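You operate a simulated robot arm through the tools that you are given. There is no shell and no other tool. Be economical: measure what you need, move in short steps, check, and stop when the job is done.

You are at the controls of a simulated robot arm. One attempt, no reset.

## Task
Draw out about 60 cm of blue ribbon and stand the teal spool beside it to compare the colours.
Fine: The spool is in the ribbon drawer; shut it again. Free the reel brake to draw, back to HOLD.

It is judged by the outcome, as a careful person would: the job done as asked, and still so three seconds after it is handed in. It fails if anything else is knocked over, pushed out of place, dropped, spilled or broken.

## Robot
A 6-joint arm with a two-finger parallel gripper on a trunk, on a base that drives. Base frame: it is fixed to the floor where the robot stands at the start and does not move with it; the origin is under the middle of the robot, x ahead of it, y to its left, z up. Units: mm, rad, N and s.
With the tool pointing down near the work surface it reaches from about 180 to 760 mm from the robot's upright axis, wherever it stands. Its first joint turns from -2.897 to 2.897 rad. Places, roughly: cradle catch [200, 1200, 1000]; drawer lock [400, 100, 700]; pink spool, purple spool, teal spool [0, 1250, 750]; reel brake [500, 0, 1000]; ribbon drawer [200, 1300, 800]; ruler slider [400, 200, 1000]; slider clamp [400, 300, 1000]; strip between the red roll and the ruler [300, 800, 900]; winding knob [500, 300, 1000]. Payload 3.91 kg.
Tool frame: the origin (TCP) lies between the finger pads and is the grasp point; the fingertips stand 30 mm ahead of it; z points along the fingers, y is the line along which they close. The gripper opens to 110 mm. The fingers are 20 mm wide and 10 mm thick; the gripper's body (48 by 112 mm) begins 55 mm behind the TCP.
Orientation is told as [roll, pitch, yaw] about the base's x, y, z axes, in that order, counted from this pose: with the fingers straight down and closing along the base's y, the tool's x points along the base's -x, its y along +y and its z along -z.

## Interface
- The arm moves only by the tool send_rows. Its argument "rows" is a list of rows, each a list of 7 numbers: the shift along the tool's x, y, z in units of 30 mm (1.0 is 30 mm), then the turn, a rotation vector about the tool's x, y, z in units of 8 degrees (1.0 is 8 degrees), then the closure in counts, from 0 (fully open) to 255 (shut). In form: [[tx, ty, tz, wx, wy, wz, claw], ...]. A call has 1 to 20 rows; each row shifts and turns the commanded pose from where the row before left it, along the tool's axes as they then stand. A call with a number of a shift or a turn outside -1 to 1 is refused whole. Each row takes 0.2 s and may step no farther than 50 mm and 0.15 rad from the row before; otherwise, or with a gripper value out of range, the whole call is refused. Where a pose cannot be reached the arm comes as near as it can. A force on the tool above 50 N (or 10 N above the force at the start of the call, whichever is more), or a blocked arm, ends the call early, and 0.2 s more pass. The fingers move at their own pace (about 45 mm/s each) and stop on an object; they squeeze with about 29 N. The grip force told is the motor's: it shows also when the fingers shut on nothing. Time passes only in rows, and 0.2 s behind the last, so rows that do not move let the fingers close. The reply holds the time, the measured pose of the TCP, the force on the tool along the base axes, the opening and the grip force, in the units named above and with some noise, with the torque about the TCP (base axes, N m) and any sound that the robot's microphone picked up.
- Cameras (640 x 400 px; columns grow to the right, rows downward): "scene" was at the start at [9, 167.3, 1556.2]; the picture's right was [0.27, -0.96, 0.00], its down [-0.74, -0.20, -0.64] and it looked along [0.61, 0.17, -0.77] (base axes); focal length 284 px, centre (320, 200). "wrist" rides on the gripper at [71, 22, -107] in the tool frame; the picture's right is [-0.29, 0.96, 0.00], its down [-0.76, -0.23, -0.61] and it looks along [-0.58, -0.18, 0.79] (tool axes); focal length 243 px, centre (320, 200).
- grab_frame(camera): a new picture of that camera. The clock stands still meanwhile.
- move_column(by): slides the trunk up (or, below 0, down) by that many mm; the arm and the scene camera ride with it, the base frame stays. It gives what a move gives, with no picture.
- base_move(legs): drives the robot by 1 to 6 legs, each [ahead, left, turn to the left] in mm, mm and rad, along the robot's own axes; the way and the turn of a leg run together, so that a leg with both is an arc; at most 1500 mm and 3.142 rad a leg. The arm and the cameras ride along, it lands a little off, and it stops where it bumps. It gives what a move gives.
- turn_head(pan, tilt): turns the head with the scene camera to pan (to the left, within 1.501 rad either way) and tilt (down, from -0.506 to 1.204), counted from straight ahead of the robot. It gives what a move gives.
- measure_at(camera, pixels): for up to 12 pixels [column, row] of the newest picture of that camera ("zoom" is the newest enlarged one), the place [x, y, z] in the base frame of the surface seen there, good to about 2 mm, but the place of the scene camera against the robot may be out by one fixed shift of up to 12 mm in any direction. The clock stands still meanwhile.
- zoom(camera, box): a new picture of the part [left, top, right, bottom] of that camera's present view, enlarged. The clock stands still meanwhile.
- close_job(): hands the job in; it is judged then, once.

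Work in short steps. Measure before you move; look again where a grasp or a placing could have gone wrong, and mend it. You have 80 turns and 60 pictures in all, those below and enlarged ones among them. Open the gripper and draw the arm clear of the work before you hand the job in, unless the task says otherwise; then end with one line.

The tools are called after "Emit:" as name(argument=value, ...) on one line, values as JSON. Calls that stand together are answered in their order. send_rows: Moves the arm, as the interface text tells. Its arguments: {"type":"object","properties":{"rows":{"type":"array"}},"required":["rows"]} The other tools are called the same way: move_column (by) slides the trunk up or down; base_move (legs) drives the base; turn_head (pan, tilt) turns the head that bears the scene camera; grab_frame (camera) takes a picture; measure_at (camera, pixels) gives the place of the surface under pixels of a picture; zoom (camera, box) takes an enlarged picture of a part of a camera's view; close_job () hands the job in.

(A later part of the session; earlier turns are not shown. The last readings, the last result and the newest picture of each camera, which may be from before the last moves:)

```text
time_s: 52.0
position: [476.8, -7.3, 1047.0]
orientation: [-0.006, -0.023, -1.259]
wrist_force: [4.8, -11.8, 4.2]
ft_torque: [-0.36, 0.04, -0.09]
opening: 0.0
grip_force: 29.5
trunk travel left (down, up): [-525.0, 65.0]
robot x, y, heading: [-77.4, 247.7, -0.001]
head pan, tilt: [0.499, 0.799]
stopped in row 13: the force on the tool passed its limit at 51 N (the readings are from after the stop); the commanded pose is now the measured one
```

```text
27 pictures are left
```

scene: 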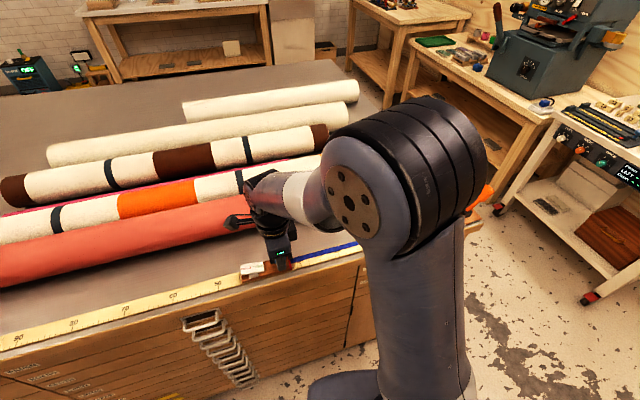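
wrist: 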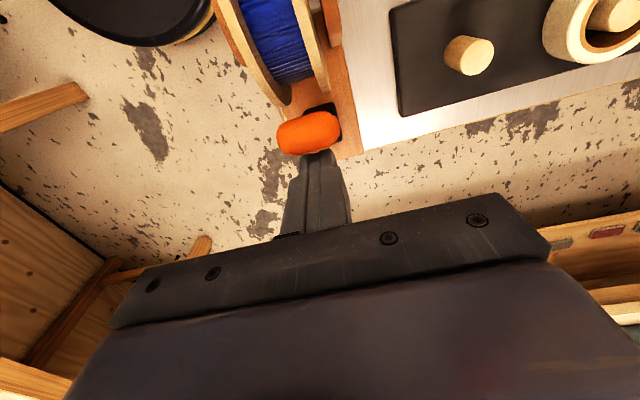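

The push ended on a firm stop (>50 N). Check the lever position against the original HOLD reading (top centre u≈125).

Emit:
send_rows(rows=[[-0.3, 0, 0, 0, 0, 0, 255], [0, 0, -1, 0, 0, 0, 255], [0, 0, -1, 0, 0, 0, 255], [0, 0, -1, 0, 0, 0, 255], [0, 0, -1, 0, 0, 0, 255], [0, 0, 0, 0, 0, 0, 255]])

Emit:
grab_frame(camera="wrist")

Emit:
turn_head(pan=0.0, tilt=0.8)

Emit:
zoom(camera="scene", box=[420, 160, 500, 220])

Emit:
measure_at(camera="wrist", pixels=[[305, 118], [315, 118], [322, 112], [322, 120], [322, 128]])

```text
time_s: 53.4
position: [479.9, -9.9, 1167.0]
orientation: [-0.007, -0.02, -1.254]
wrist_force: [-0.1, 0.6, 0.0]
ft_torque: [0.0, -0.01, -0.04]
opening: 0.0
grip_force: 29.3
trunk travel left (down, up): [-525.0, 65.0]
robot x, y, heading: [-83.0, 244.0, 0.009]
head pan, tilt: [0.499, 0.799]
```

```text
26 pictures are left
```

wrist: 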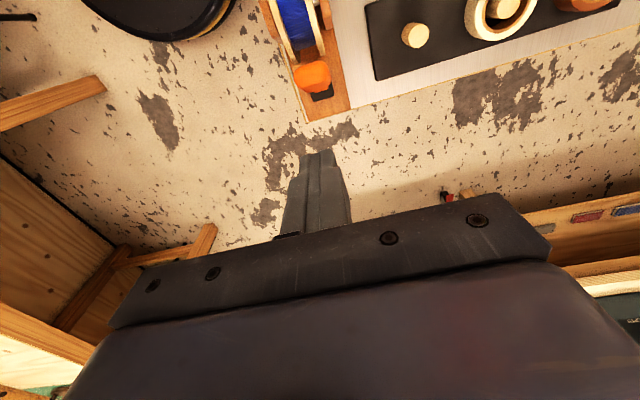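

```text
time_s: 54.3
position: [479.1, -10.0, 1167.1]
orientation: [-0.007, -0.02, -1.258]
wrist_force: [-0.5, 0.4, -0.9]
ft_torque: [0.0, 0.05, 0.02]
opening: 0.0
grip_force: 28.9
trunk travel left (down, up): [-525.0, 65.0]
robot x, y, heading: [-79.0, 248.5, 0.001]
head pan, tilt: [0.0, 0.799]
```

```text
6.67 times, centred on (460, 190) of scene
```

zoom: 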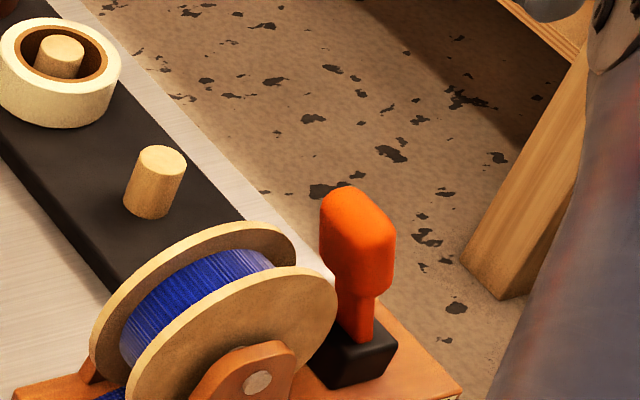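

```text
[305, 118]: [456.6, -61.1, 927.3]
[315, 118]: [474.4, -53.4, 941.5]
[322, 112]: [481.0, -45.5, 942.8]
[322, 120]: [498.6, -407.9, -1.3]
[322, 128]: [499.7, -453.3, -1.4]
```

Lever matches its original HOLD pose. Now turn to face the bench squarely and drive left to the ribbon drawer (arm stays above everything at z≈1137+).

Emit:
base_move(legs=[[0, 0, 0.316], [-60, 0, 0], [0, 720, 0]])

Emit:
turn_head(pan=0.45, tilt=0.95)

Emit:
grab_frame(camera="scene")

```text
time_s: 59.8
position: [246.9, 845.7, 1165.9]
orientation: [-0.007, -0.019, -0.933]
wrist_force: [-0.5, -0.9, -0.2]
ft_torque: [0.0, -0.01, 0.03]
opening: 0.0
grip_force: 29.1
trunk travel left (down, up): [-525.0, 65.0]
robot x, y, heading: [-361.2, 912.3, 0.33]
head pan, tilt: [0.0, 0.799]
```

```text
time_s: 60.7
position: [246.6, 846.4, 1166.7]
orientation: [-0.006, -0.019, -0.932]
wrist_force: [0.3, -0.2, 0.0]
ft_torque: [0.0, 0.04, 0.01]
opening: 0.1
grip_force: 28.6
trunk travel left (down, up): [-525.0, 65.0]
robot x, y, heading: [-364.2, 911.2, 0.322]
head pan, tilt: [0.45, 0.949]
```

```text
24 pictures are left
```

scene: 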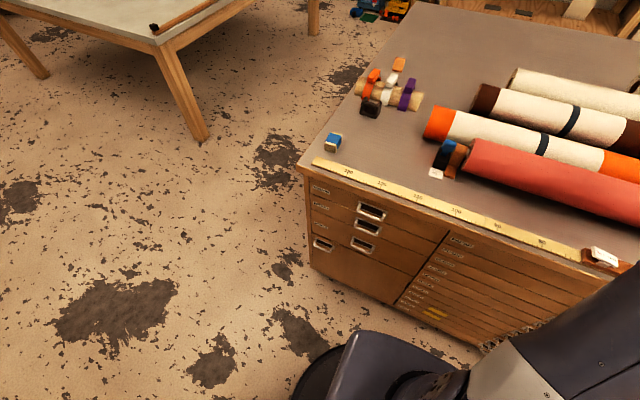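

Good view of the ribbon drawer handle at (371,212). Zoom and measure.

Emit:
zoom(camera="scene", box=[300, 160, 428, 260])

Emit:
measure_at(camera="zoom", pixels=[[290, 250], [350, 290], [410, 300], [320, 270], [380, 300], [400, 262], [60, 160], [200, 180], [100, 150], [330, 200], [292, 225], [412, 285]])

```text
4.00 times, centred on (364, 210) of scene
```

zoom: 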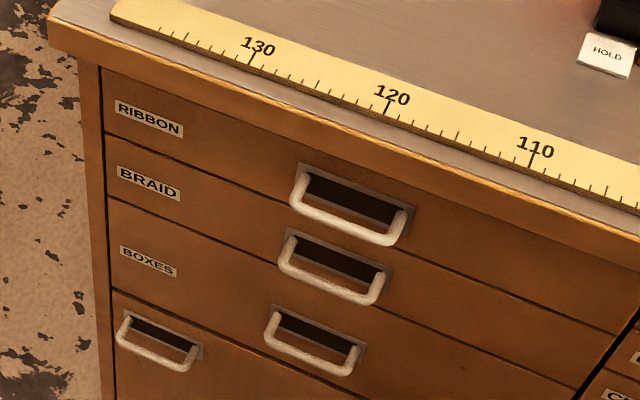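

```text
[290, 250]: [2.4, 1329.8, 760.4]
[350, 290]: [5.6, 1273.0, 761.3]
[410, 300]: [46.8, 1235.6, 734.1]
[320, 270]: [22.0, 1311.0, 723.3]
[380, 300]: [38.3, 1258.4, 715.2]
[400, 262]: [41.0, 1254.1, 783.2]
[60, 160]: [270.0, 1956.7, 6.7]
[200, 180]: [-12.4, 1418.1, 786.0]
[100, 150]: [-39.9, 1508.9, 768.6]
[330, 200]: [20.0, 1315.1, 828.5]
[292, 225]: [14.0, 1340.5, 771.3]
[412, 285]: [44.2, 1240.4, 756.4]
```

Re-measure on the RIBBON handle bar itself, (300,205)–(395,240).

Emit:
measure_at(camera="zoom", pixels=[[300, 206], [345, 226], [390, 241], [320, 216], [370, 235], [345, 222], [345, 231], [296, 180], [408, 215], [230, 190], [250, 140], [460, 230]])

```text
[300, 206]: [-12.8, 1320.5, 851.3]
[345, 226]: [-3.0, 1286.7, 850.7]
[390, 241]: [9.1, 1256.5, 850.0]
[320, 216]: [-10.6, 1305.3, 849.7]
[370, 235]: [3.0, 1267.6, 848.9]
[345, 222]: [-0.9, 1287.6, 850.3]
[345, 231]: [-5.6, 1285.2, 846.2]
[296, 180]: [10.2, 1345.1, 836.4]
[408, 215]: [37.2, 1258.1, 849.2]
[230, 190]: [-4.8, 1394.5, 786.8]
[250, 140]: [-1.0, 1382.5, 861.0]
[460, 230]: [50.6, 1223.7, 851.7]
```

RIBBON handle bar: centre u≈−1225, n≈398, z≈838; face at n≈429. Back the base up 150 mm, then orient the tool horizontally, pointing at the bench (closing vertically).

Emit:
base_move(legs=[[-150, 0, 0]])

Emit:
send_rows(rows=[[0, 0, 0, 0, 0, 0.77, 160], [0, 0, 0, 0, 0, 0.77, 160], [0, 0, 0, 0, 0, 0.77, 160], [0, 0, 0, -0.94, 0, 0, 160], [0, 0, 0, -0.94, 0, 0, 160], [0, 0, 0, -0.94, 0, 0, 160], [0, 0, 0, -0.94, 0, 0, 160], [0, 0, 0, -0.94, 0, 0, 160], [0, 0, 0, -0.94, 0, 0, 160], [0, 0, 0, -0.94, 0, 0, 160], [0, 0, 0, -0.94, 0, 0, 160], [0, 0, 0, -0.94, 0, 0, 160], [0, 0, 0, -0.94, 0, 0, 160], [0, 0, 0, -0.94, 0, 0, 160], [0, 0, 0, -0.94, 0, 0, 160], [0, 0, 0, 0, 0, 0, 160]])

```text
time_s: 62.1
position: [102.7, 796.5, 1167.0]
orientation: [-0.004, -0.02, -0.938]
wrist_force: [0.8, 0.0, 0.3]
ft_torque: [-0.03, 0.01, 0.01]
opening: 0.2
grip_force: 28.6
trunk travel left (down, up): [-525.0, 65.0]
robot x, y, heading: [-508.6, 864.3, 0.32]
head pan, tilt: [0.45, 0.949]
```

```text
time_s: 65.5
position: [103.3, 796.4, 1167.0]
orientation: [1.577, -0.021, -1.259]
wrist_force: [0.0, -0.3, -0.6]
ft_torque: [0.02, -0.02, 0.01]
opening: 41.0
grip_force: 0.0
trunk travel left (down, up): [-525.0, 65.0]
robot x, y, heading: [-512.6, 862.0, 0.318]
head pan, tilt: [0.45, 0.949]
```

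Orientation right. Lower the trunk 250 mm, then slide 490 mm left toward the handle.

Emit:
move_column(by=-250)

Emit:
send_rows(rows=[[1, 0, 0, 0, 0, 0, 160], [1, 0, 0, 0, 0, 0, 160], [1, 0, 0, 0, 0, 0, 160], [1, 0, 0, 0, 0, 0, 160], [1, 0, 0, 0, 0, 0, 160], [1, 0, 0, 0, 0, 0, 160], [1, 0, 0, 0, 0, 0, 160], [1, 0, 0, 0, 0, 0, 160], [1, 0, 0, 0, 0, 0, 160], [1, 0, 0, 0, 0, 0, 160], [1, 0, 0, 0, 0, 0, 160], [1, 0, 0, 0, 0, 0, 160], [1, 0, 0, 0, 0, 0, 160], [1, 0, 0, 0, 0, 0, 160], [1, 0, 0, 0, 0, 0, 160], [1, 0, 0, 0, 0, 0, 160], [0, 0, 0, 0, 0, 0, 160]])

Emit:
grab_frame(camera="wrist")

Emit:
grab_frame(camera="scene")

```text
time_s: 68.1
position: [103.2, 796.8, 917.3]
orientation: [1.575, -0.021, -1.259]
wrist_force: [-0.6, -0.4, 0.0]
ft_torque: [0.02, -0.01, 0.01]
opening: 40.9
grip_force: 0.0
trunk travel left (down, up): [-275.0, 315.0]
robot x, y, heading: [-505.5, 865.3, 0.324]
head pan, tilt: [0.45, 0.949]
```

```text
time_s: 71.7
position: [12.7, 982.7, 956.5]
orientation: [1.574, -0.021, -1.253]
wrist_force: [0.3, 0.4, 0.0]
ft_torque: [0.0, 0.01, -0.01]
opening: 40.9
grip_force: 0.0
out of reach, approached as far as the arm can: row 7, 8, 9, 10, 11, 12, 13, 14, 15, 16
trunk travel left (down, up): [-275.0, 315.0]
robot x, y, heading: [-508.5, 862.3, 0.323]
head pan, tilt: [0.45, 0.949]
```

```text
22 pictures are left
```

wrist: 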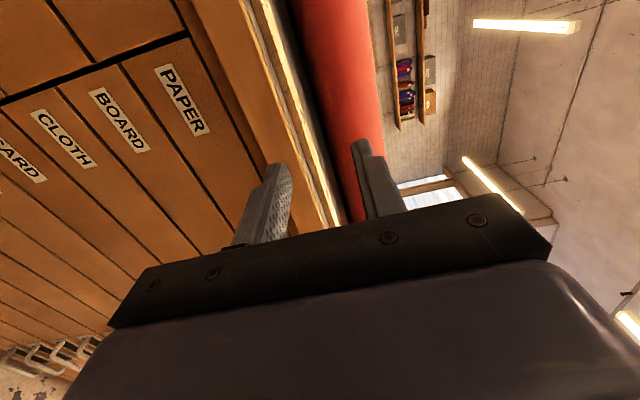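

```text
21 pictures are left
```

scene: 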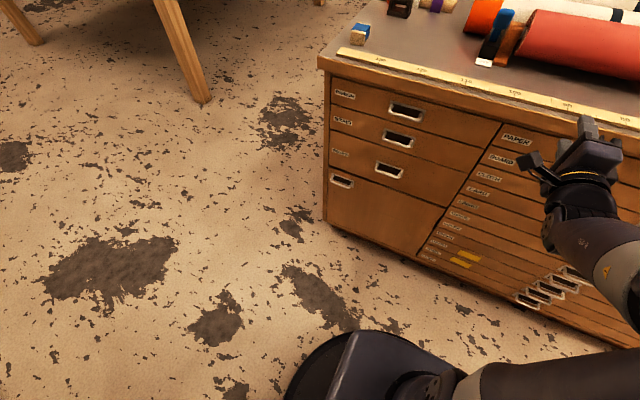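

That lateral position is beyond the wrist's range; the arm works better with the tool to the robot's right. Bring the tool back right, then drive the base left 400 mm.

Emit:
send_rows(rows=[[-1, 0, 0, 0, 0, 0, 160], [-1, 0, 0, 0, 0, 0, 160], [-1, 0, 0, 0, 0, 0, 160], [-1, 0, 0, 0, 0, 0, 160], [0, 0, 0, 0, 0, 0, 160]])

Emit:
base_move(legs=[[0, 400, 0]])

```text
time_s: 72.9
position: [51.2, 867.0, 960.2]
orientation: [1.575, -0.019, -1.258]
wrist_force: [-0.2, 1.0, -0.7]
ft_torque: [-0.01, -0.01, 0.01]
opening: 41.1
grip_force: 0.0
trunk travel left (down, up): [-275.0, 315.0]
robot x, y, heading: [-509.3, 864.2, 0.328]
head pan, tilt: [0.45, 0.949]
```

```text
time_s: 75.3
position: [-73.0, 1240.0, 958.8]
orientation: [1.575, -0.021, -1.258]
wrist_force: [-0.4, 0.7, 0.5]
ft_torque: [0.02, 0.01, 0.04]
opening: 40.9
grip_force: 0.2
trunk travel left (down, up): [-275.0, 315.0]
robot x, y, heading: [-631.6, 1236.2, 0.321]
head pan, tilt: [0.45, 0.949]
```

TCP now at u≈−1202, n≈316. Lower 121 mm and shift 23 mm left to face the handle.

Emit:
send_rows(rows=[[0.4, -0.8, 0, 0, 0, 0, 160], [0.37, -0.8, 0, 0, 0, 0, 160], [0, -0.8, 0, 0, 0, 0, 160], [0, -0.8, 0, 0, 0, 0, 160], [0, -0.82, 0, 0, 0, 0, 160], [0, 0, 0, 0, 0, 0, 160]])

Emit:
turn_head(pan=0.0, tilt=0.8)

Emit:
grab_frame(camera="scene")

Emit:
grab_frame(camera="wrist")

```text
time_s: 76.8
position: [-79.9, 1260.3, 838.3]
orientation: [1.576, -0.02, -1.261]
wrist_force: [0.1, 0.6, 1.0]
ft_torque: [0.01, 0.01, -0.01]
opening: 41.0
grip_force: 0.1
trunk travel left (down, up): [-275.0, 315.0]
robot x, y, heading: [-631.6, 1237.4, 0.32]
head pan, tilt: [0.45, 0.949]
```

```text
time_s: 77.7
position: [-80.1, 1260.4, 839.3]
orientation: [1.574, -0.02, -1.259]
wrist_force: [0.0, 0.8, 0.3]
ft_torque: [-0.03, 0.06, -0.04]
opening: 41.0
grip_force: 0.0
trunk travel left (down, up): [-275.0, 315.0]
robot x, y, heading: [-633.2, 1234.3, 0.32]
head pan, tilt: [0.0, 0.799]
```

```text
20 pictures are left
```

scene: 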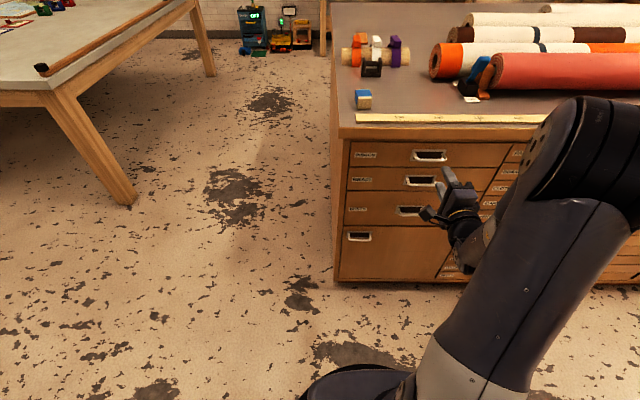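

```text
19 pictures are left
```

wrist: 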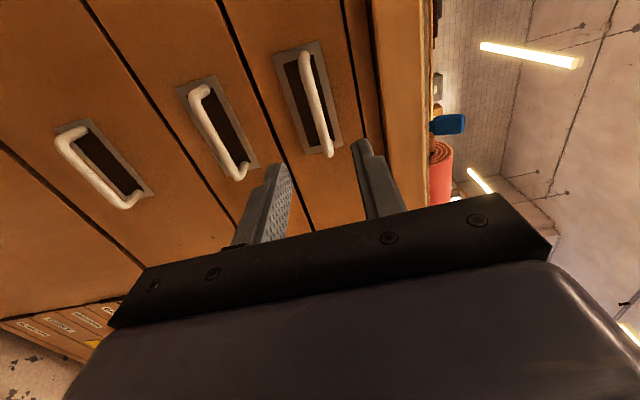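

Measure the handle bar from the wrist picture: (305,60)…(326,145).

Emit:
measure_at(camera="wrist", pixels=[[306, 65], [313, 90], [318, 110], [325, 140], [310, 92], [317, 89]])

```text
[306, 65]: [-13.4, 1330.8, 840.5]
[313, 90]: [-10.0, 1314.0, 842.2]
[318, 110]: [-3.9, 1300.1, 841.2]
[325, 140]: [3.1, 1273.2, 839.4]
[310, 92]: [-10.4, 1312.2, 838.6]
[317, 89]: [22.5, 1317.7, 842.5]
```

Bar centre u≈−1234, n≈400, z≈840. Approach 73 mm and close.

Emit:
send_rows(rows=[[0.3, 0.03, 0.6, 0, 0, 0, 160], [0, 0, 0.6, 0, 0, 0, 160], [0, 0, 0.6, 0, 0, 0, 160], [0, 0, 0.6, 0, 0, 0, 160], [0, 0, 0, 0, 0, 0, 230], [0, 0, 0, 0, 0, 0, 240], [0, 0, 0, 0, 0, 0, 240], [0, 0, 0, 0, 0, 0, 240]])

```text
time_s: 79.5
position: [-12.4, 1289.6, 841.3]
orientation: [1.576, -0.019, -1.259]
wrist_force: [0.1, 1.3, 2.2]
ft_torque: [0.85, 0.25, 0.05]
opening: 8.8
grip_force: 44.8
trunk travel left (down, up): [-275.0, 315.0]
robot x, y, heading: [-627.3, 1236.0, 0.319]
head pan, tilt: [0.0, 0.799]
```

Bar gripped (8.8 mm). Pull gently back along −n.

Emit:
send_rows(rows=[[0, 0, -0.3, 0, 0, 0, 240], [0, 0, -0.5, 0, 0, 0, 240], [0, 0, -0.7, 0, 0, 0, 240], [0, 0, -0.7, 0, 0, 0, 240], [0, 0, -0.7, 0, 0, 0, 240], [0, 0, -0.7, 0, 0, 0, 240], [0, 0, -0.7, 0, 0, 0, 240], [0, 0, -0.7, 0, 0, 0, 240], [0, 0, -0.5, 0, 0, 0, 240], [0, 0, 0, 0, 0, 0, 240]])

Emit:
grab_frame(camera="scene")

```text
time_s: 81.7
position: [-169.8, 1240.3, 841.3]
orientation: [1.575, -0.022, -1.258]
wrist_force: [-0.5, -4.2, 1.1]
ft_torque: [0.89, 0.28, -0.74]
opening: 8.9
grip_force: 45.0
trunk travel left (down, up): [-275.0, 315.0]
robot x, y, heading: [-633.2, 1236.9, 0.322]
head pan, tilt: [0.0, 0.799]
```

```text
18 pictures are left
```

scene: 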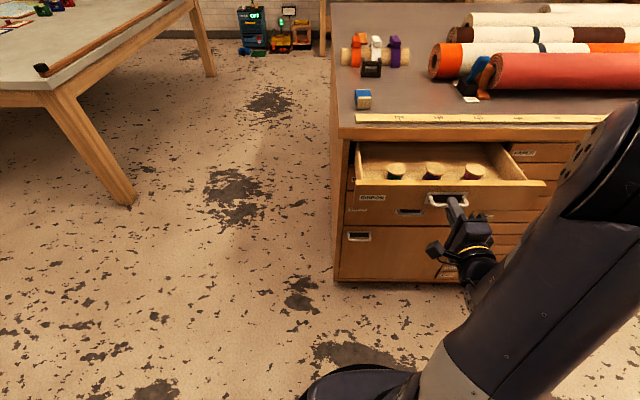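

Drawer opens; three spools inside at (396,171), (434,171), (472,171). Zoom to identify and measure.

Emit:
zoom(camera="scene", box=[345, 135, 553, 215])

Emit:
measure_at(camera="scene", pixels=[[396, 166], [434, 166], [472, 173], [400, 180], [450, 185], [360, 186], [540, 185], [440, 145], [396, 176], [434, 176]])

```text
3.08 times, centred on (449, 175) of scene
```

zoom: 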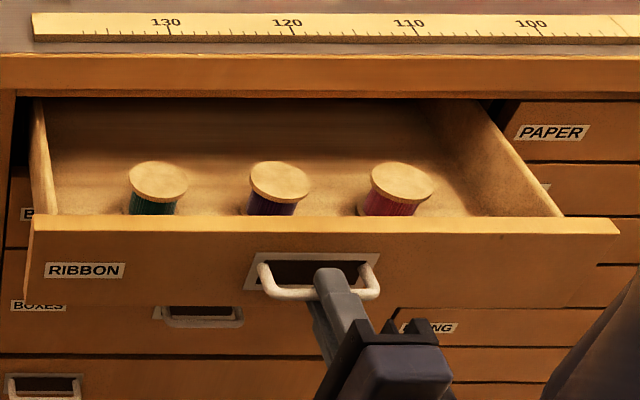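

```text
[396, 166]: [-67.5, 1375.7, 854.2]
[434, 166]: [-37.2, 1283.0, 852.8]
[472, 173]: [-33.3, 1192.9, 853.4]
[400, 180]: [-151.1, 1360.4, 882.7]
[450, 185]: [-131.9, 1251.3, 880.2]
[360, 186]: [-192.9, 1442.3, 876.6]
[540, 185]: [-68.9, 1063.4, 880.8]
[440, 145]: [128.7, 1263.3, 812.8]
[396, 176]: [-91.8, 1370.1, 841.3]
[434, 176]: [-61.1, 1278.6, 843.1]
```

Teal is the left spool (top ≈(−72,1375,847)). Pull the drawer 70 mm further for clearance from the bench edge.

Emit:
send_rows(rows=[[0, 0, -0.5, 0, 0, 0, 240], [0, 0, -0.6, 0, 0, 0, 240], [0, 0, -0.6, 0, 0, 0, 240], [0, 0, -0.5, 0, 0, 0, 240], [0, 0, 0, 0, 0, 0, 240]])

Emit:
send_rows(rows=[[0, 0, 0, 0, 0, 0, 150], [0, 0, 0, 0, 0, 0, 120], [0, 0, 0, 0, 0, 0, 120], [0, 0, -1, 0, 0, 0, 120], [0, 0, -1, 0, 0, 0, 120], [0, 1, -0.3, 0, 0, 0, 120], [0, 1, 0, 0, 0, 0, 120], [0, 1, 0, 0, 0, 0, 120], [0, 1, 0, 0, 0, 0, 120], [0, 1, 0, 0, 0, 0, 120], [0, 1, 0, 0, 0, 0, 120], [0, 1, 0, 0, 0, 0, 120]])

```text
time_s: 82.8
position: [-233.1, 1219.9, 839.5]
orientation: [1.577, -0.022, -1.261]
wrist_force: [1.5, -4.7, 15.9]
ft_torque: [0.92, 0.01, 0.34]
opening: 8.7
grip_force: 45.4
trunk travel left (down, up): [-275.0, 315.0]
robot x, y, heading: [-633.5, 1234.9, 0.324]
head pan, tilt: [0.0, 0.799]
```

```text
time_s: 85.5
position: [-302.5, 1205.0, 1050.0]
orientation: [1.574, -0.02, -1.258]
wrist_force: [-0.5, -0.3, 0.6]
ft_torque: [0.02, -0.04, 0.01]
opening: 58.2
grip_force: 0.0
trunk travel left (down, up): [-275.0, 315.0]
robot x, y, heading: [-630.7, 1234.9, 0.316]
head pan, tilt: [0.0, 0.799]
```

Released and raised. Rotate the tool to vertical, then yaw so the camera faces away from the bench.

Emit:
send_rows(rows=[[0, 0, 0, 0.94, 0, 0, 120], [0, 0, 0, 0.94, 0, 0, 120], [0, 0, 0, 0.94, 0, 0, 120], [0, 0, 0, 0.94, 0, 0, 120], [0, 0, 0, 0.94, 0, 0, 120], [0, 0, 0, 0.94, 0, 0, 120], [0, 0, 0, 0.94, 0, 0, 120], [0, 0, 0, 0.94, 0, 0, 120], [0, 0, 0, 0.94, 0, 0, 120], [0, 0, 0, 0.94, 0, 0, 120], [0, 0, 0, 0.94, 0, 0, 120], [0, 0, 0, 0.94, 0, 0, 120], [0, 0, 0, 0, 0, 0, 120]])

Emit:
send_rows(rows=[[0, 0, 0, 0, 0, -0.94, 120], [0, 0, 0, 0, 0, -0.94, 120], [0, 0, 0, 0, 0, -0.94, 120], [0, 0, 0, 0, 0, -0.94, 120], [0, 0, 0, 0, 0, -0.94, 120], [0, 0, 0, 0, 0, -0.94, 120], [0, 0, 0, 0, 0, -0.94, 120], [0, 0, 0, 0, 0, -0.94, 120], [0, 0, 0, 0, 0, -0.94, 120], [0, 0, 0, 0, 0, -0.94, 120], [0, 0, 0, 0, 0, -0.94, 120], [0, 0, 0, 0, 0, -0.94, 120], [0, 0, 0, 0, 0, 0, 120]])

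Emit:
grab_frame(camera="scene")

```text
time_s: 86.5
position: [-317.2, 1156.8, 1049.7]
orientation: [1.045, -0.026, -1.445]
wrist_force: [0.3, -0.5, 0.0]
ft_torque: [-0.04, -0.03, 0.0]
opening: 58.4
grip_force: 0.0
trunk travel left (down, up): [-275.0, 315.0]
robot x, y, heading: [-633.5, 1236.8, 0.322]
head pan, tilt: [0.0, 0.799]
stopped in row 5: the arm was blocked; the commanded pose is now the measured one
```

```text
time_s: 89.3
position: [-317.3, 1155.2, 1050.0]
orientation: [-0.063, -1.043, 0.185]
wrist_force: [-0.4, -0.2, 0.1]
ft_torque: [0.01, -0.02, 0.0]
opening: 58.3
grip_force: 0.0
trunk travel left (down, up): [-275.0, 315.0]
robot x, y, heading: [-630.3, 1241.5, 0.315]
head pan, tilt: [0.0, 0.799]
```

```text
16 pictures are left
```

scene: 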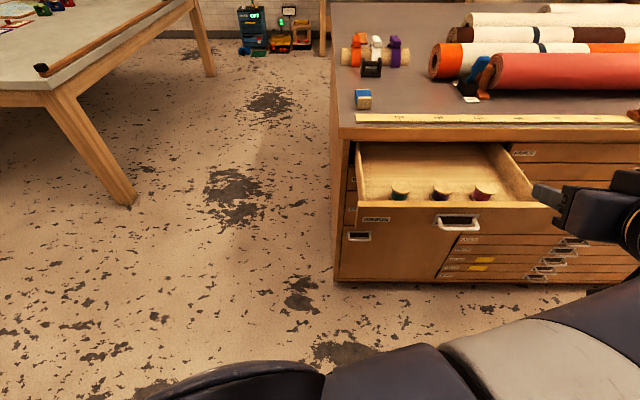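

The arm blocked against itself in rotation; nothing touched. Move the tool forward and up, then level it to vertical.

Emit:
send_rows(rows=[[-0.84, 0, 0.67, 0, 0, 0, 120], [-0.84, 0, 0.67, 0, 0, 0, 120], [-0.84, 0, 0.67, 0, 0, 0, 120], [-0.84, 0, 0.67, 0, 0, 0, 120], [-0.84, 0, 0.67, 0, 0, 0, 120], [0, 0, 0, 0, 0.93, 0, 120], [0, 0, 0, 0, 0.93, 0, 120], [0, 0, 0, 0, 0.93, 0, 120], [0, 0, 0, 0, 0.93, 0, 120], [0, 0, 0, 0, 0.93, 0, 120], [0, 0, 0, 0, 0.93, 0, 120], [0, 0, 0, 0, 0.93, 0, 120], [0, 0, 0, 0, 0.93, 0, 120], [0, 0, 0, -0.45, 0, 0, 120], [0, 0, 0, 0, 0, -0.95, 120], [0, 0, 0, 0, 0, 0, 120]])

Emit:
measure_at(camera="scene", pixels=[[399, 193], [399, 190], [441, 193], [482, 193], [399, 198], [390, 205], [470, 202], [378, 219]])

Emit:
zoom(camera="scene", box=[350, 135, 510, 235])

```text
time_s: 89.8
position: [-307.8, 1101.5, 1077.1]
orientation: [-0.115, -1.063, -0.001]
wrist_force: [0.3, 0.5, 1.2]
ft_torque: [-0.01, 0.02, -0.04]
opening: 58.4
grip_force: 0.0
trunk travel left (down, up): [-275.0, 315.0]
robot x, y, heading: [-630.4, 1236.2, 0.321]
head pan, tilt: [0.0, 0.799]
stopped in row 2: the arm was blocked; the commanded pose is now the measured one
```

```text
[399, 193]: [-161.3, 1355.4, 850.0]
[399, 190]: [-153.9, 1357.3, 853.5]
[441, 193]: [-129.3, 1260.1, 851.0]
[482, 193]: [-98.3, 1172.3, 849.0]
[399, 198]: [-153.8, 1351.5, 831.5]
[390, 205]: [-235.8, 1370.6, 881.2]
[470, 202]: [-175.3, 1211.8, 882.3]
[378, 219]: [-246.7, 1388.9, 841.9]
```

```text
4.00 times, centred on (430, 185) of scene
```

zoom: 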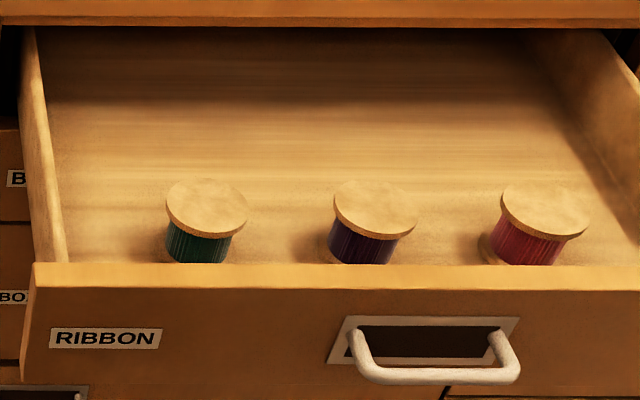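

Still blocked. Look at the arm configuration.

Emit:
turn_head(pan=-0.5, tilt=0.75)

Emit:
grab_frame(camera="scene")

```text
time_s: 90.8
position: [-308.4, 1101.4, 1077.7]
orientation: [-0.116, -1.066, -0.003]
wrist_force: [0.5, 0.4, 0.0]
ft_torque: [0.02, 0.03, -0.01]
opening: 58.0
grip_force: 0.0
trunk travel left (down, up): [-275.0, 315.0]
robot x, y, heading: [-634.9, 1235.9, 0.313]
head pan, tilt: [-0.499, 0.75]
```

```text
14 pictures are left
```

scene: 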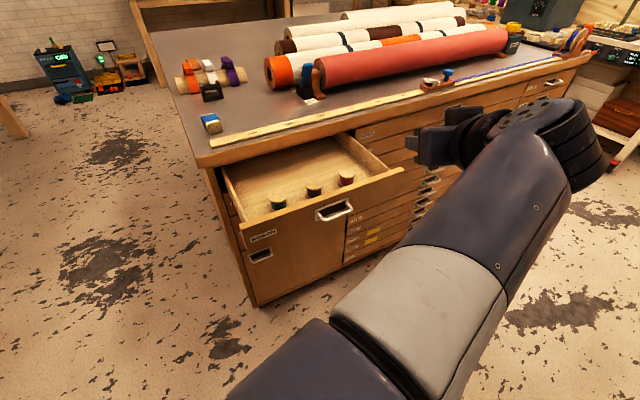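

The forearm is folded tightly. Try a small step straight outward to see how the arm responds.

Emit:
send_rows(rows=[[-0.25, 0, 0.45, 0, 0, 0, 120], [-0.25, 0, 0.45, 0, 0, 0, 120], [-0.25, 0, 0.45, 0, 0, 0, 120], [0, 0, 0, 0, 0, 0, 120]])

```text
time_s: 91.6
position: [-303.3, 1054.8, 1090.5]
orientation: [-0.168, -1.088, -0.121]
wrist_force: [0.7, 0.0, 0.3]
ft_torque: [-0.01, 0.01, 0.0]
opening: 58.4
grip_force: 0.1
trunk travel left (down, up): [-275.0, 315.0]
robot x, y, heading: [-630.6, 1239.3, 0.322]
head pan, tilt: [-0.499, 0.75]
stopped in row 3: the arm was blocked; the commanded pose is now the measured one
```

It does extend, just slowly (near a wrist singularity). Try small radial steps outward and see if it tracks.

Emit:
send_rows(rows=[[-0.11, -0.1, 0.22, 0, 0, 0, 120], [-0.11, -0.1, 0.22, 0, 0, 0, 120], [-0.11, -0.1, 0.22, 0, 0, 0, 120], [-0.11, -0.1, 0.22, 0, 0, 0, 120], [-0.11, -0.1, 0.22, 0, 0, 0, 120], [-0.11, -0.1, 0.22, 0, 0, 0, 120], [-0.11, -0.1, 0.22, 0, 0, 0, 120], [-0.11, -0.1, 0.22, 0, 0, 0, 120], [-0.11, -0.1, 0.22, 0, 0, 0, 120], [-0.11, -0.1, 0.22, 0, 0, 0, 120], [-0.11, -0.1, 0.22, 0, 0, 0, 120], [-0.11, -0.1, 0.22, 0, 0, 0, 120], [0, 0, 0, 0, 0, 0, 120]])

```text
time_s: 94.4
position: [-226.9, 996.1, 1089.9]
orientation: [-0.171, -1.09, -0.116]
wrist_force: [-0.4, -0.5, 0.1]
ft_torque: [0.0, -0.03, 0.01]
opening: 58.3
grip_force: 0.0
trunk travel left (down, up): [-275.0, 315.0]
robot x, y, heading: [-633.2, 1235.5, 0.315]
head pan, tilt: [-0.499, 0.75]
```

Tracking again. Now level the tool in modest steps.

Emit:
send_rows(rows=[[0, 0, 0, 0, 0.6, 0, 120], [0, 0, 0, 0, 0.6, 0, 120], [0, 0, 0, 0, 0.6, 0, 120], [0, 0, 0, 0, 0.6, 0, 120], [0, 0, 0, 0, 0.6, 0, 120], [0, 0, 0, 0, 0.6, 0, 120], [0, 0, 0, 0, 0.6, 0, 120], [0, 0, 0, 0, 0.6, 0, 120], [0, 0, 0, 0, 0.6, 0, 120], [0, 0, 0, 0, 0.6, 0, 120], [0, 0, 0, 0, 0.6, 0, 120], [0, 0, 0, 0, 0.6, 0, 120], [0, 0, 0, 0, 0.6, 0, 120], [0, 0, 0, 0, 0, 0, 120]])

```text
time_s: 97.4
position: [-226.3, 997.2, 1091.0]
orientation: [-0.078, -0.006, -0.268]
wrist_force: [0.1, -0.7, -0.4]
ft_torque: [-0.01, 0.02, 0.0]
opening: 58.2
grip_force: 0.2
trunk travel left (down, up): [-275.0, 315.0]
robot x, y, heading: [-632.6, 1237.2, 0.317]
head pan, tilt: [-0.499, 0.75]
```

Tool is vertical. Correct the yaw/roll and move above the teal spool (≈(−157,1356)).

Emit:
send_rows(rows=[[0, 0, 0, -0.56, 0, 0, 120], [0, 0, 0, 0, 0, -0.84, 120], [0, 0, 0, 0, 0, -0.84, 120], [0, 0, 0, 0, 0, -0.84, 120], [0, 0, 0, 0, 0, -0.84, 120], [0, 0, 0, 0, 0, -0.84, 120], [0, 0, 0, 0, 0, 0, 100]])

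Emit:
send_rows(rows=[[-0.51, 0.97, 0, 0, 0, 0, 90], [-0.51, 0.97, 0, 0, 0, 0, 90], [-0.51, 0.97, 0, 0, 0, 0, 90], [-0.51, 0.97, 0, 0, 0, 0, 90], [-0.51, 0.97, 0, 0, 0, 0, 90], [-0.51, 0.97, 0, 0, 0, 0, 90], [-0.51, 0.97, 0, 0, 0, 0, 90], [-0.51, 0.97, 0, 0, 0, 0, 90], [-0.51, 0.97, 0, 0, 0, 0, 90], [-0.51, 0.97, 0, 0, 0, 0, 90], [-0.51, 0.97, 0, 0, 0, 0, 90], [0, 0, 0, 0, 0, 0, 90]])

Emit:
grab_frame(camera="wrist")

```text
time_s: 99.0
position: [-227.2, 996.1, 1089.9]
orientation: [-0.005, -0.007, 0.321]
wrist_force: [-0.7, -1.3, 0.3]
ft_torque: [-0.01, 0.02, 0.0]
opening: 66.9
grip_force: 0.0
trunk travel left (down, up): [-275.0, 315.0]
robot x, y, heading: [-636.1, 1235.0, 0.321]
head pan, tilt: [-0.499, 0.75]
```

```text
time_s: 101.6
position: [-166.7, 1353.0, 1092.6]
orientation: [-0.002, -0.006, 0.318]
wrist_force: [-0.4, -0.2, 0.3]
ft_torque: [0.04, 0.03, -0.01]
opening: 71.4
grip_force: 0.0
trunk travel left (down, up): [-275.0, 315.0]
robot x, y, heading: [-629.9, 1232.5, 0.319]
head pan, tilt: [-0.499, 0.75]
```

```text
13 pictures are left
```

wrist: 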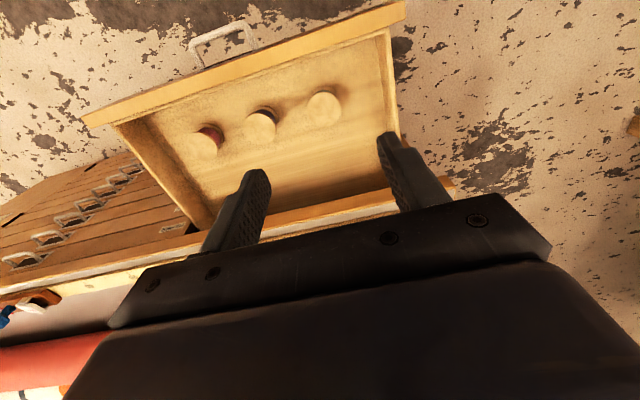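

Spools visible: teal is the one at (323,107). Measure its disc edges with the wrist camera.

Emit:
measure_at(camera="wrist", pixels=[[323, 107], [309, 107], [339, 107], [323, 95], [323, 119], [262, 126], [340, 150], [320, 65]])

```text
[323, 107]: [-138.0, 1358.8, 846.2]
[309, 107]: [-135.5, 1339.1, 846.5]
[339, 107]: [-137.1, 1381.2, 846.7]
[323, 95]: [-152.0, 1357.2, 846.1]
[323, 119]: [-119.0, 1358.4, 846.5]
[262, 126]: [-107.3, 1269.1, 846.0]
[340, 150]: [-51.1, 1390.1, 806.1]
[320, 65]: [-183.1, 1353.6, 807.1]
```

Teal centre ≈(−137,1360), top 846, floor 806. Shift 30 mm forward, descend to z≈841 and grip.

Emit:
send_rows(rows=[[-1, -0.08, 0, 0, 0, 0, 90], [0, 0, 0.9, 0, 0, 0, 90], [0, 0, 0.9, 0, 0, 0, 90], [0, 0, 0.9, 0, 0, 0, 90], [0, 0, 0.9, 0, 0, 0, 90], [0, 0, 0.9, 0, 0, 0, 90], [0, 0, 0.9, 0, 0, 0, 90], [0, 0, 0.9, 0, 0, 0, 90], [0, 0, 0.9, 0, 0, 0, 90], [0, 0, 0.8, 0, 0, 0, 90], [0, 0, 0.35, 0, 0, 0, 90], [0, 0, 0, 0, 0, 0, 90]])

Emit:
send_rows(rows=[[0, 0, 0, 0, 0, 0, 130], [0, 0, 0, 0, 0, 0, 160], [0, 0, 0, 0, 0, 0, 200], [0, 0, 0, 0, 0, 0, 220], [0, 0, 0, 0, 0, 0, 220]])

```text
time_s: 104.2
position: [-137.3, 1361.2, 841.1]
orientation: [-0.003, -0.003, 0.316]
wrist_force: [0.4, -0.3, -0.4]
ft_torque: [0.01, 0.05, -0.03]
opening: 71.4
grip_force: 0.1
trunk travel left (down, up): [-275.0, 315.0]
robot x, y, heading: [-636.3, 1235.2, 0.323]
head pan, tilt: [-0.499, 0.75]
```

```text
time_s: 105.4
position: [-136.4, 1361.2, 840.9]
orientation: [-0.004, -0.004, 0.317]
wrist_force: [0.4, 0.4, 0.2]
ft_torque: [0.0, -0.01, -0.01]
opening: 46.1
grip_force: 29.3
trunk travel left (down, up): [-275.0, 315.0]
robot x, y, heading: [-634.6, 1236.5, 0.318]
head pan, tilt: [-0.499, 0.75]
```

Spool gripped (46 mm). Lift straight up, then drive right 700 mm and forward 110 mm to the ribbon.

Emit:
send_rows(rows=[[0, 0, -0.5, 0, 0, 0, 220], [0, 0, -0.9, 0, 0, 0, 220], [0, 0, -0.9, 0, 0, 0, 220], [0, 0, -0.9, 0, 0, 0, 220], [0, 0, -0.9, 0, 0, 0, 220], [0, 0, -0.9, 0, 0, 0, 220], [0, 0, -0.9, 0, 0, 0, 220], [0, 0, -0.9, 0, 0, 0, 220], [0, 0, -0.9, 0, 0, 0, 220], [0, 0, -0.6, 0, 0, 0, 220], [0, 0, 0, 0, 0, 0, 220]])

Emit:
base_move(legs=[[0, -700, 0], [110, 0, 0]])

Emit:
turn_head(pan=0.1, tilt=0.6)

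Emit:
grab_frame(camera="scene")

```text
time_s: 107.8
position: [-136.7, 1360.2, 1089.1]
orientation: [-0.005, -0.008, 0.317]
wrist_force: [0.0, 0.3, -0.3]
ft_torque: [0.0, 0.0, 0.02]
opening: 15.2
grip_force: 0.0
trunk travel left (down, up): [-275.0, 315.0]
robot x, y, heading: [-635.3, 1235.5, 0.319]
head pan, tilt: [-0.499, 0.75]
```

```text
time_s: 112.4
position: [184.0, 739.7, 1089.2]
orientation: [-0.004, -0.009, 0.327]
wrist_force: [-0.1, 0.6, -1.6]
ft_torque: [-0.04, -0.02, -0.01]
opening: 15.2
grip_force: 0.0
trunk travel left (down, up): [-275.0, 315.0]
robot x, y, heading: [-308.5, 608.9, 0.334]
head pan, tilt: [-0.499, 0.75]
```

```text
time_s: 113.4
position: [185.5, 739.8, 1089.1]
orientation: [-0.003, -0.009, 0.326]
wrist_force: [0.0, 0.2, 0.6]
ft_torque: [0.02, -0.02, 0.02]
opening: 14.9
grip_force: 0.0
trunk travel left (down, up): [-275.0, 315.0]
robot x, y, heading: [-308.5, 613.1, 0.327]
head pan, tilt: [0.099, 0.6]
```

```text
12 pictures are left
```

scene: 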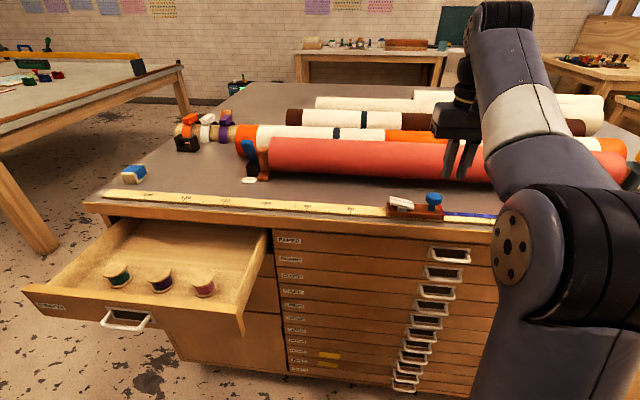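

The spool slipped out on lifting (opening is at the commanded 15 mm) and still stands in the drawer at (118,275). Go back and regrip with full closure.

Emit:
base_move(legs=[[-115, 0, 0], [0, 700, 0]])

Emit:
send_rows(rows=[[0, 0, 0, 0, 0, 0, 90], [0, 0, 0, 0, 0, 0, 90], [0, 0, 0, 0, 0, 0, 90]])

Emit:
grab_frame(camera="wrist")

```text
time_s: 118.0
position: [-151.0, 1361.3, 1088.7]
orientation: [-0.003, -0.008, 0.331]
wrist_force: [-0.2, -0.9, 0.2]
ft_torque: [-0.02, -0.01, -0.02]
opening: 15.2
grip_force: 0.1
trunk travel left (down, up): [-275.0, 315.0]
robot x, y, heading: [-641.6, 1231.5, 0.337]
head pan, tilt: [0.099, 0.6]
```

```text
time_s: 118.8
position: [-151.5, 1361.5, 1089.0]
orientation: [-0.003, -0.009, 0.33]
wrist_force: [0.2, 0.1, -0.6]
ft_torque: [0.03, -0.02, -0.01]
opening: 71.1
grip_force: 0.0
trunk travel left (down, up): [-275.0, 315.0]
robot x, y, heading: [-647.1, 1231.3, 0.332]
head pan, tilt: [0.099, 0.6]
```

```text
11 pictures are left
```

wrist: 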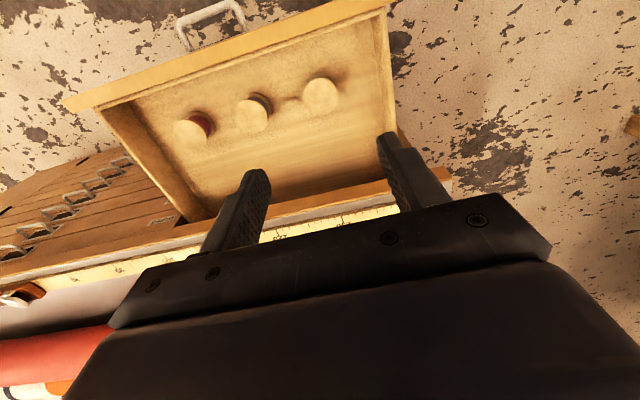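

Teal still upright at (321,97). Measure disc edges carefully.

Emit:
measure_at(camera="wrist", pixels=[[321, 97], [306, 97], [337, 97], [321, 82], [321, 86], [321, 108], [321, 112], [321, 115], [304, 97], [339, 97]])

```text
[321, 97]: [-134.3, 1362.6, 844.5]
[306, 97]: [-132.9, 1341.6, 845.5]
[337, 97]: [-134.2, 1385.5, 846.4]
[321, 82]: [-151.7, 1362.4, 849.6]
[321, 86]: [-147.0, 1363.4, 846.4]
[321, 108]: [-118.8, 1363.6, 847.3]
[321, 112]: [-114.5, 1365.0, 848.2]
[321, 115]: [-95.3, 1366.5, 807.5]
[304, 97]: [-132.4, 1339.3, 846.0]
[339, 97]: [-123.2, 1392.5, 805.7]
```

Centre ≈(−133,1362.5). Move over it, descend to z≈839, then close with full force.

Emit:
send_rows(rows=[[-0.59, -0.16, 0, 0, 0, 0, 90], [0, 0, 0.9, 0, 0, 0, 90], [0, 0, 0.9, 0, 0, 0, 90], [0, 0, 0.9, 0, 0, 0, 90], [0, 0, 0.9, 0, 0, 0, 90], [0, 0, 0.9, 0, 0, 0, 90], [0, 0, 0.9, 0, 0, 0, 90], [0, 0, 0.9, 0, 0, 0, 90], [0, 0, 0.9, 0, 0, 0, 90], [0, 0, 0.8, 0, 0, 0, 90], [0, 0, 0.33, 0, 0, 0, 90], [0, 0, 0, 0, 0, 0, 90]])

Emit:
send_rows(rows=[[0, 0, 0, 0, 0, 0, 150], [0, 0, 0, 0, 0, 0, 200], [0, 0, 0, 0, 0, 0, 255], [0, 0, 0, 0, 0, 0, 255], [0, 0, 0, 0, 0, 0, 255], [0, 0, 0, 0, 0, 0, 255], [0, 0, -0.3, 0, 0, 0, 255], [0, 0, -0.4, 0, 0, 0, 255], [0, 0, -0.4, 0, 0, 0, 255], [0, 0, 0, 0, 0, 0, 255]])

```text
time_s: 121.4
position: [-132.0, 1362.8, 838.3]
orientation: [-0.005, -0.019, 0.329]
wrist_force: [0.8, 0.5, 40.2]
ft_torque: [1.38, 0.84, 0.11]
opening: 71.2
grip_force: 0.0
out of reach, approached as far as the arm can: row 1
trunk travel left (down, up): [-275.0, 315.0]
robot x, y, heading: [-643.1, 1233.3, 0.331]
head pan, tilt: [0.099, 0.6]
```

```text
time_s: 121.8
position: [-132.1, 1367.0, 838.9]
orientation: [0.001, -0.021, 0.33]
wrist_force: [-0.3, 2.0, 16.0]
ft_torque: [0.22, 0.21, -0.05]
opening: 49.1
grip_force: 3.2
trunk travel left (down, up): [-275.0, 315.0]
robot x, y, heading: [-641.8, 1234.1, 0.331]
head pan, tilt: [0.099, 0.6]
stopped in row 1: the force on the tool passed its limit at 52 N (the readings are from after the stop); the commanded pose is now the measured one
```

Fingertips are pressing the drawer floor; rise 4 mm and close fully.

Emit:
send_rows(rows=[[0, 0, -0.14, 0, 0, 0, 110], [0, 0, 0, 0, 0, 0, 110], [0, 0, 0, 0, 0, 0, 110]])

Emit:
send_rows(rows=[[0, 0, 0, 0, 0, 0, 160], [0, 0, 0, 0, 0, 0, 255], [0, 0, 0, 0, 0, 0, 255], [0, 0, 0, 0, 0, 0, 255], [0, 0, 0, 0, 0, 0, 255], [0, 0, 0, 0, 0, 0, 255]])

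```text
time_s: 122.6
position: [-133.6, 1366.4, 841.0]
orientation: [-0.001, -0.015, 0.329]
wrist_force: [0.1, -0.8, -0.6]
ft_torque: [-0.01, -0.01, 0.01]
opening: 62.7
grip_force: 0.0
trunk travel left (down, up): [-275.0, 315.0]
robot x, y, heading: [-644.8, 1232.6, 0.333]
head pan, tilt: [0.099, 0.6]
```

```text
time_s: 124.0
position: [-132.3, 1365.9, 840.5]
orientation: [-0.002, -0.016, 0.328]
wrist_force: [0.7, 0.2, 0.1]
ft_torque: [-0.04, 0.02, 0.02]
opening: 46.4
grip_force: 29.0
trunk travel left (down, up): [-275.0, 315.0]
robot x, y, heading: [-644.5, 1232.0, 0.331]
head pan, tilt: [0.099, 0.6]
```

Gripped at 46.4 mm. Lift slowly and watch the opening.

Emit:
send_rows(rows=[[0, 0, -0.15, 0, 0, 0, 255], [0, 0, -0.2, 0, 0, 0, 255], [0, 0, -0.3, 0, 0, 0, 255], [0, 0, -0.3, 0, 0, 0, 255], [0, 0, -0.3, 0, 0, 0, 255], [0, 0, 0, 0, 0, 0, 255]])

```text
time_s: 125.4
position: [-130.6, 1365.4, 878.7]
orientation: [0.0, -0.015, 0.331]
wrist_force: [-0.1, -0.6, -0.1]
ft_torque: [0.04, 0.04, 0.01]
opening: 46.1
grip_force: 28.9
trunk travel left (down, up): [-275.0, 315.0]
robot x, y, heading: [-643.0, 1233.3, 0.332]
head pan, tilt: [0.099, 0.6]
```

Holding. Continue lifting gently to z≈1085.

Emit:
send_rows(rows=[[0, 0, -0.4, 0, 0, 0, 255], [0, 0, -0.4, 0, 0, 0, 255], [0, 0, -0.4, 0, 0, 0, 255], [0, 0, -0.4, 0, 0, 0, 255], [0, 0, -0.4, 0, 0, 0, 255], [0, 0, -0.4, 0, 0, 0, 255], [0, 0, -0.4, 0, 0, 0, 255], [0, 0, -0.4, 0, 0, 0, 255], [0, 0, -0.4, 0, 0, 0, 255], [0, 0, -0.4, 0, 0, 0, 255], [0, 0, -0.4, 0, 0, 0, 255], [0, 0, -0.4, 0, 0, 0, 255], [0, 0, -0.4, 0, 0, 0, 255], [0, 0, -0.4, 0, 0, 0, 255], [0, 0, -0.4, 0, 0, 0, 255], [0, 0, -0.4, 0, 0, 0, 255], [0, 0, -0.4, 0, 0, 0, 255], [0, 0, 0, 0, 0, 0, 255]])

Emit:
grab_frame(camera="wrist")

```text
time_s: 129.2
position: [-135.8, 1366.0, 1081.6]
orientation: [0.001, -0.016, 0.329]
wrist_force: [-0.1, -0.9, -0.2]
ft_torque: [0.04, 0.0, 0.0]
opening: 46.1
grip_force: 28.9
trunk travel left (down, up): [-275.0, 315.0]
robot x, y, heading: [-644.7, 1233.3, 0.329]
head pan, tilt: [0.099, 0.6]
```

```text
10 pictures are left
```

wrist: 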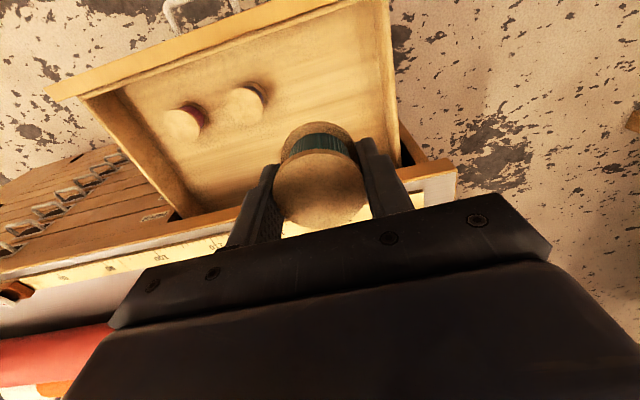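

Teal spool is held upright. Drive right 720 mm, then forward 120 mm.

Emit:
base_move(legs=[[0, -720, -0.014], [120, 0, 0]])

Emit:
send_rows(rows=[[0, 0, 0, 0, 0, 0, 255]])

Emit:
grab_frame(camera="scene")

```text
time_s: 134.0
position: [218.8, 707.4, 1081.7]
orientation: [0.001, -0.016, 0.324]
wrist_force: [0.3, -1.0, -0.2]
ft_torque: [0.0, -0.01, -0.02]
opening: 46.1
grip_force: 29.0
trunk travel left (down, up): [-275.0, 315.0]
robot x, y, heading: [-293.0, 576.9, 0.327]
head pan, tilt: [0.099, 0.6]
```

```text
time_s: 134.4
position: [218.3, 706.6, 1081.6]
orientation: [0.0, -0.015, 0.322]
wrist_force: [0.7, 0.1, -1.1]
ft_torque: [0.0, 0.01, 0.01]
opening: 46.1
grip_force: 29.1
trunk travel left (down, up): [-275.0, 315.0]
robot x, y, heading: [-291.7, 578.2, 0.324]
head pan, tilt: [0.099, 0.6]
```

```text
9 pictures are left
```

scene: 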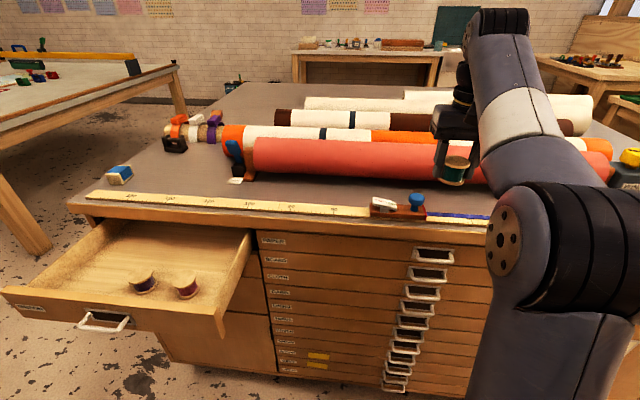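

Measure the ribbon, ruler back edge and bench strip near (455,190–220).

Emit:
measure_at(camera="scene", pixels=[[455, 215], [455, 211], [455, 207], [455, 203], [460, 217], [400, 193], [426, 212], [380, 185], [470, 212], [455, 220]])

Emit:
zoom(camera="scene", box=[370, 160, 498, 240])

```text
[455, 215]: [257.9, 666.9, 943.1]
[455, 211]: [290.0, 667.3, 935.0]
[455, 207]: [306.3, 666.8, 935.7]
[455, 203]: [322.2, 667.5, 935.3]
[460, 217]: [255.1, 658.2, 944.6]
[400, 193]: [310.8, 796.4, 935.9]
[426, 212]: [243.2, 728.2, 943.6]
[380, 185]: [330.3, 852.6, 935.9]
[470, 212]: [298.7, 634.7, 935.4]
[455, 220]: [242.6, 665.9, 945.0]
```

```text
5.00 times, centred on (434, 200) of scene
```

zoom: 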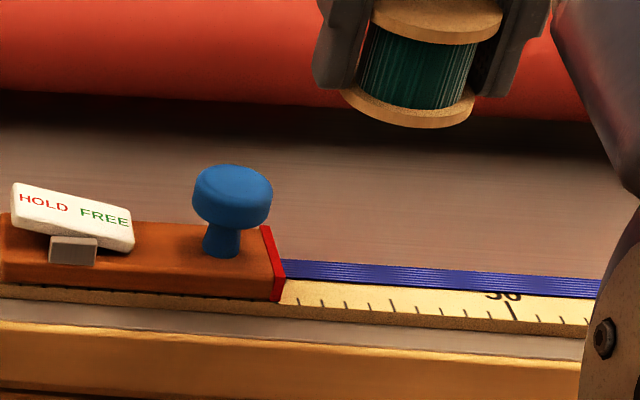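

Ribbon lies at n≈453 with the ruler's back edge ≈470; the strip is clear to 585. Move over n≈507, u≈−560 and lower to just above the bench.

Emit:
send_rows(rows=[[-0.67, -0.37, 0, 0, 0.1, 0, 255], [-0.67, -0.37, 0, 0, 0, 0, 255], [-0.67, -0.37, 0, 0, 0, 0, 255], [-0.66, -0.37, 0, 0, 0, 0, 255], [0, 0, 0.7, 0, 0, 0, 255], [0, 0, 0.7, 0, 0, 0, 255], [0, 0, 0.7, 0, 0, 0, 255], [0, 0, 0.7, 0, 0, 0, 255], [0, 0, 0.7, 0, 0, 0, 255], [0, 0, 0, 0, 0, 0, 255]])

Emit:
zoom(camera="scene", box=[370, 150, 530, 250])

```text
time_s: 136.4
position: [285.6, 685.3, 959.6]
orientation: [-0.003, -0.026, 0.324]
wrist_force: [-3.0, -1.1, 15.4]
ft_torque: [0.38, 0.38, 0.13]
opening: 46.4
grip_force: 28.6
out of reach, approached as far as the arm can: row 1, 2, 3, 4
trunk travel left (down, up): [-275.0, 315.0]
robot x, y, heading: [-291.2, 577.9, 0.334]
head pan, tilt: [0.099, 0.6]
stopped in row 9: the force on the tool passed its limit at 62 N (the readings are from after the stop); the commanded pose is now the measured one
```

```text
4.00 times, centred on (450, 200) of scene
```

zoom: 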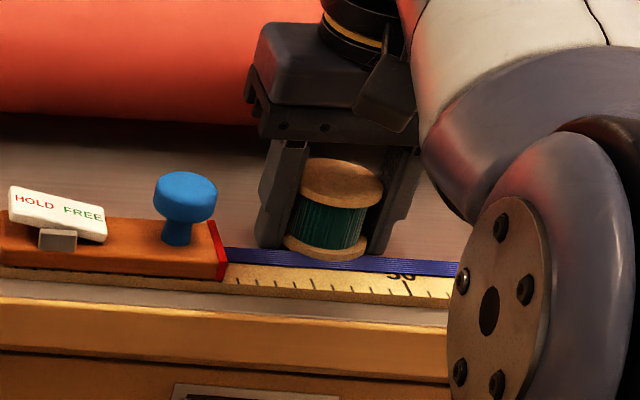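

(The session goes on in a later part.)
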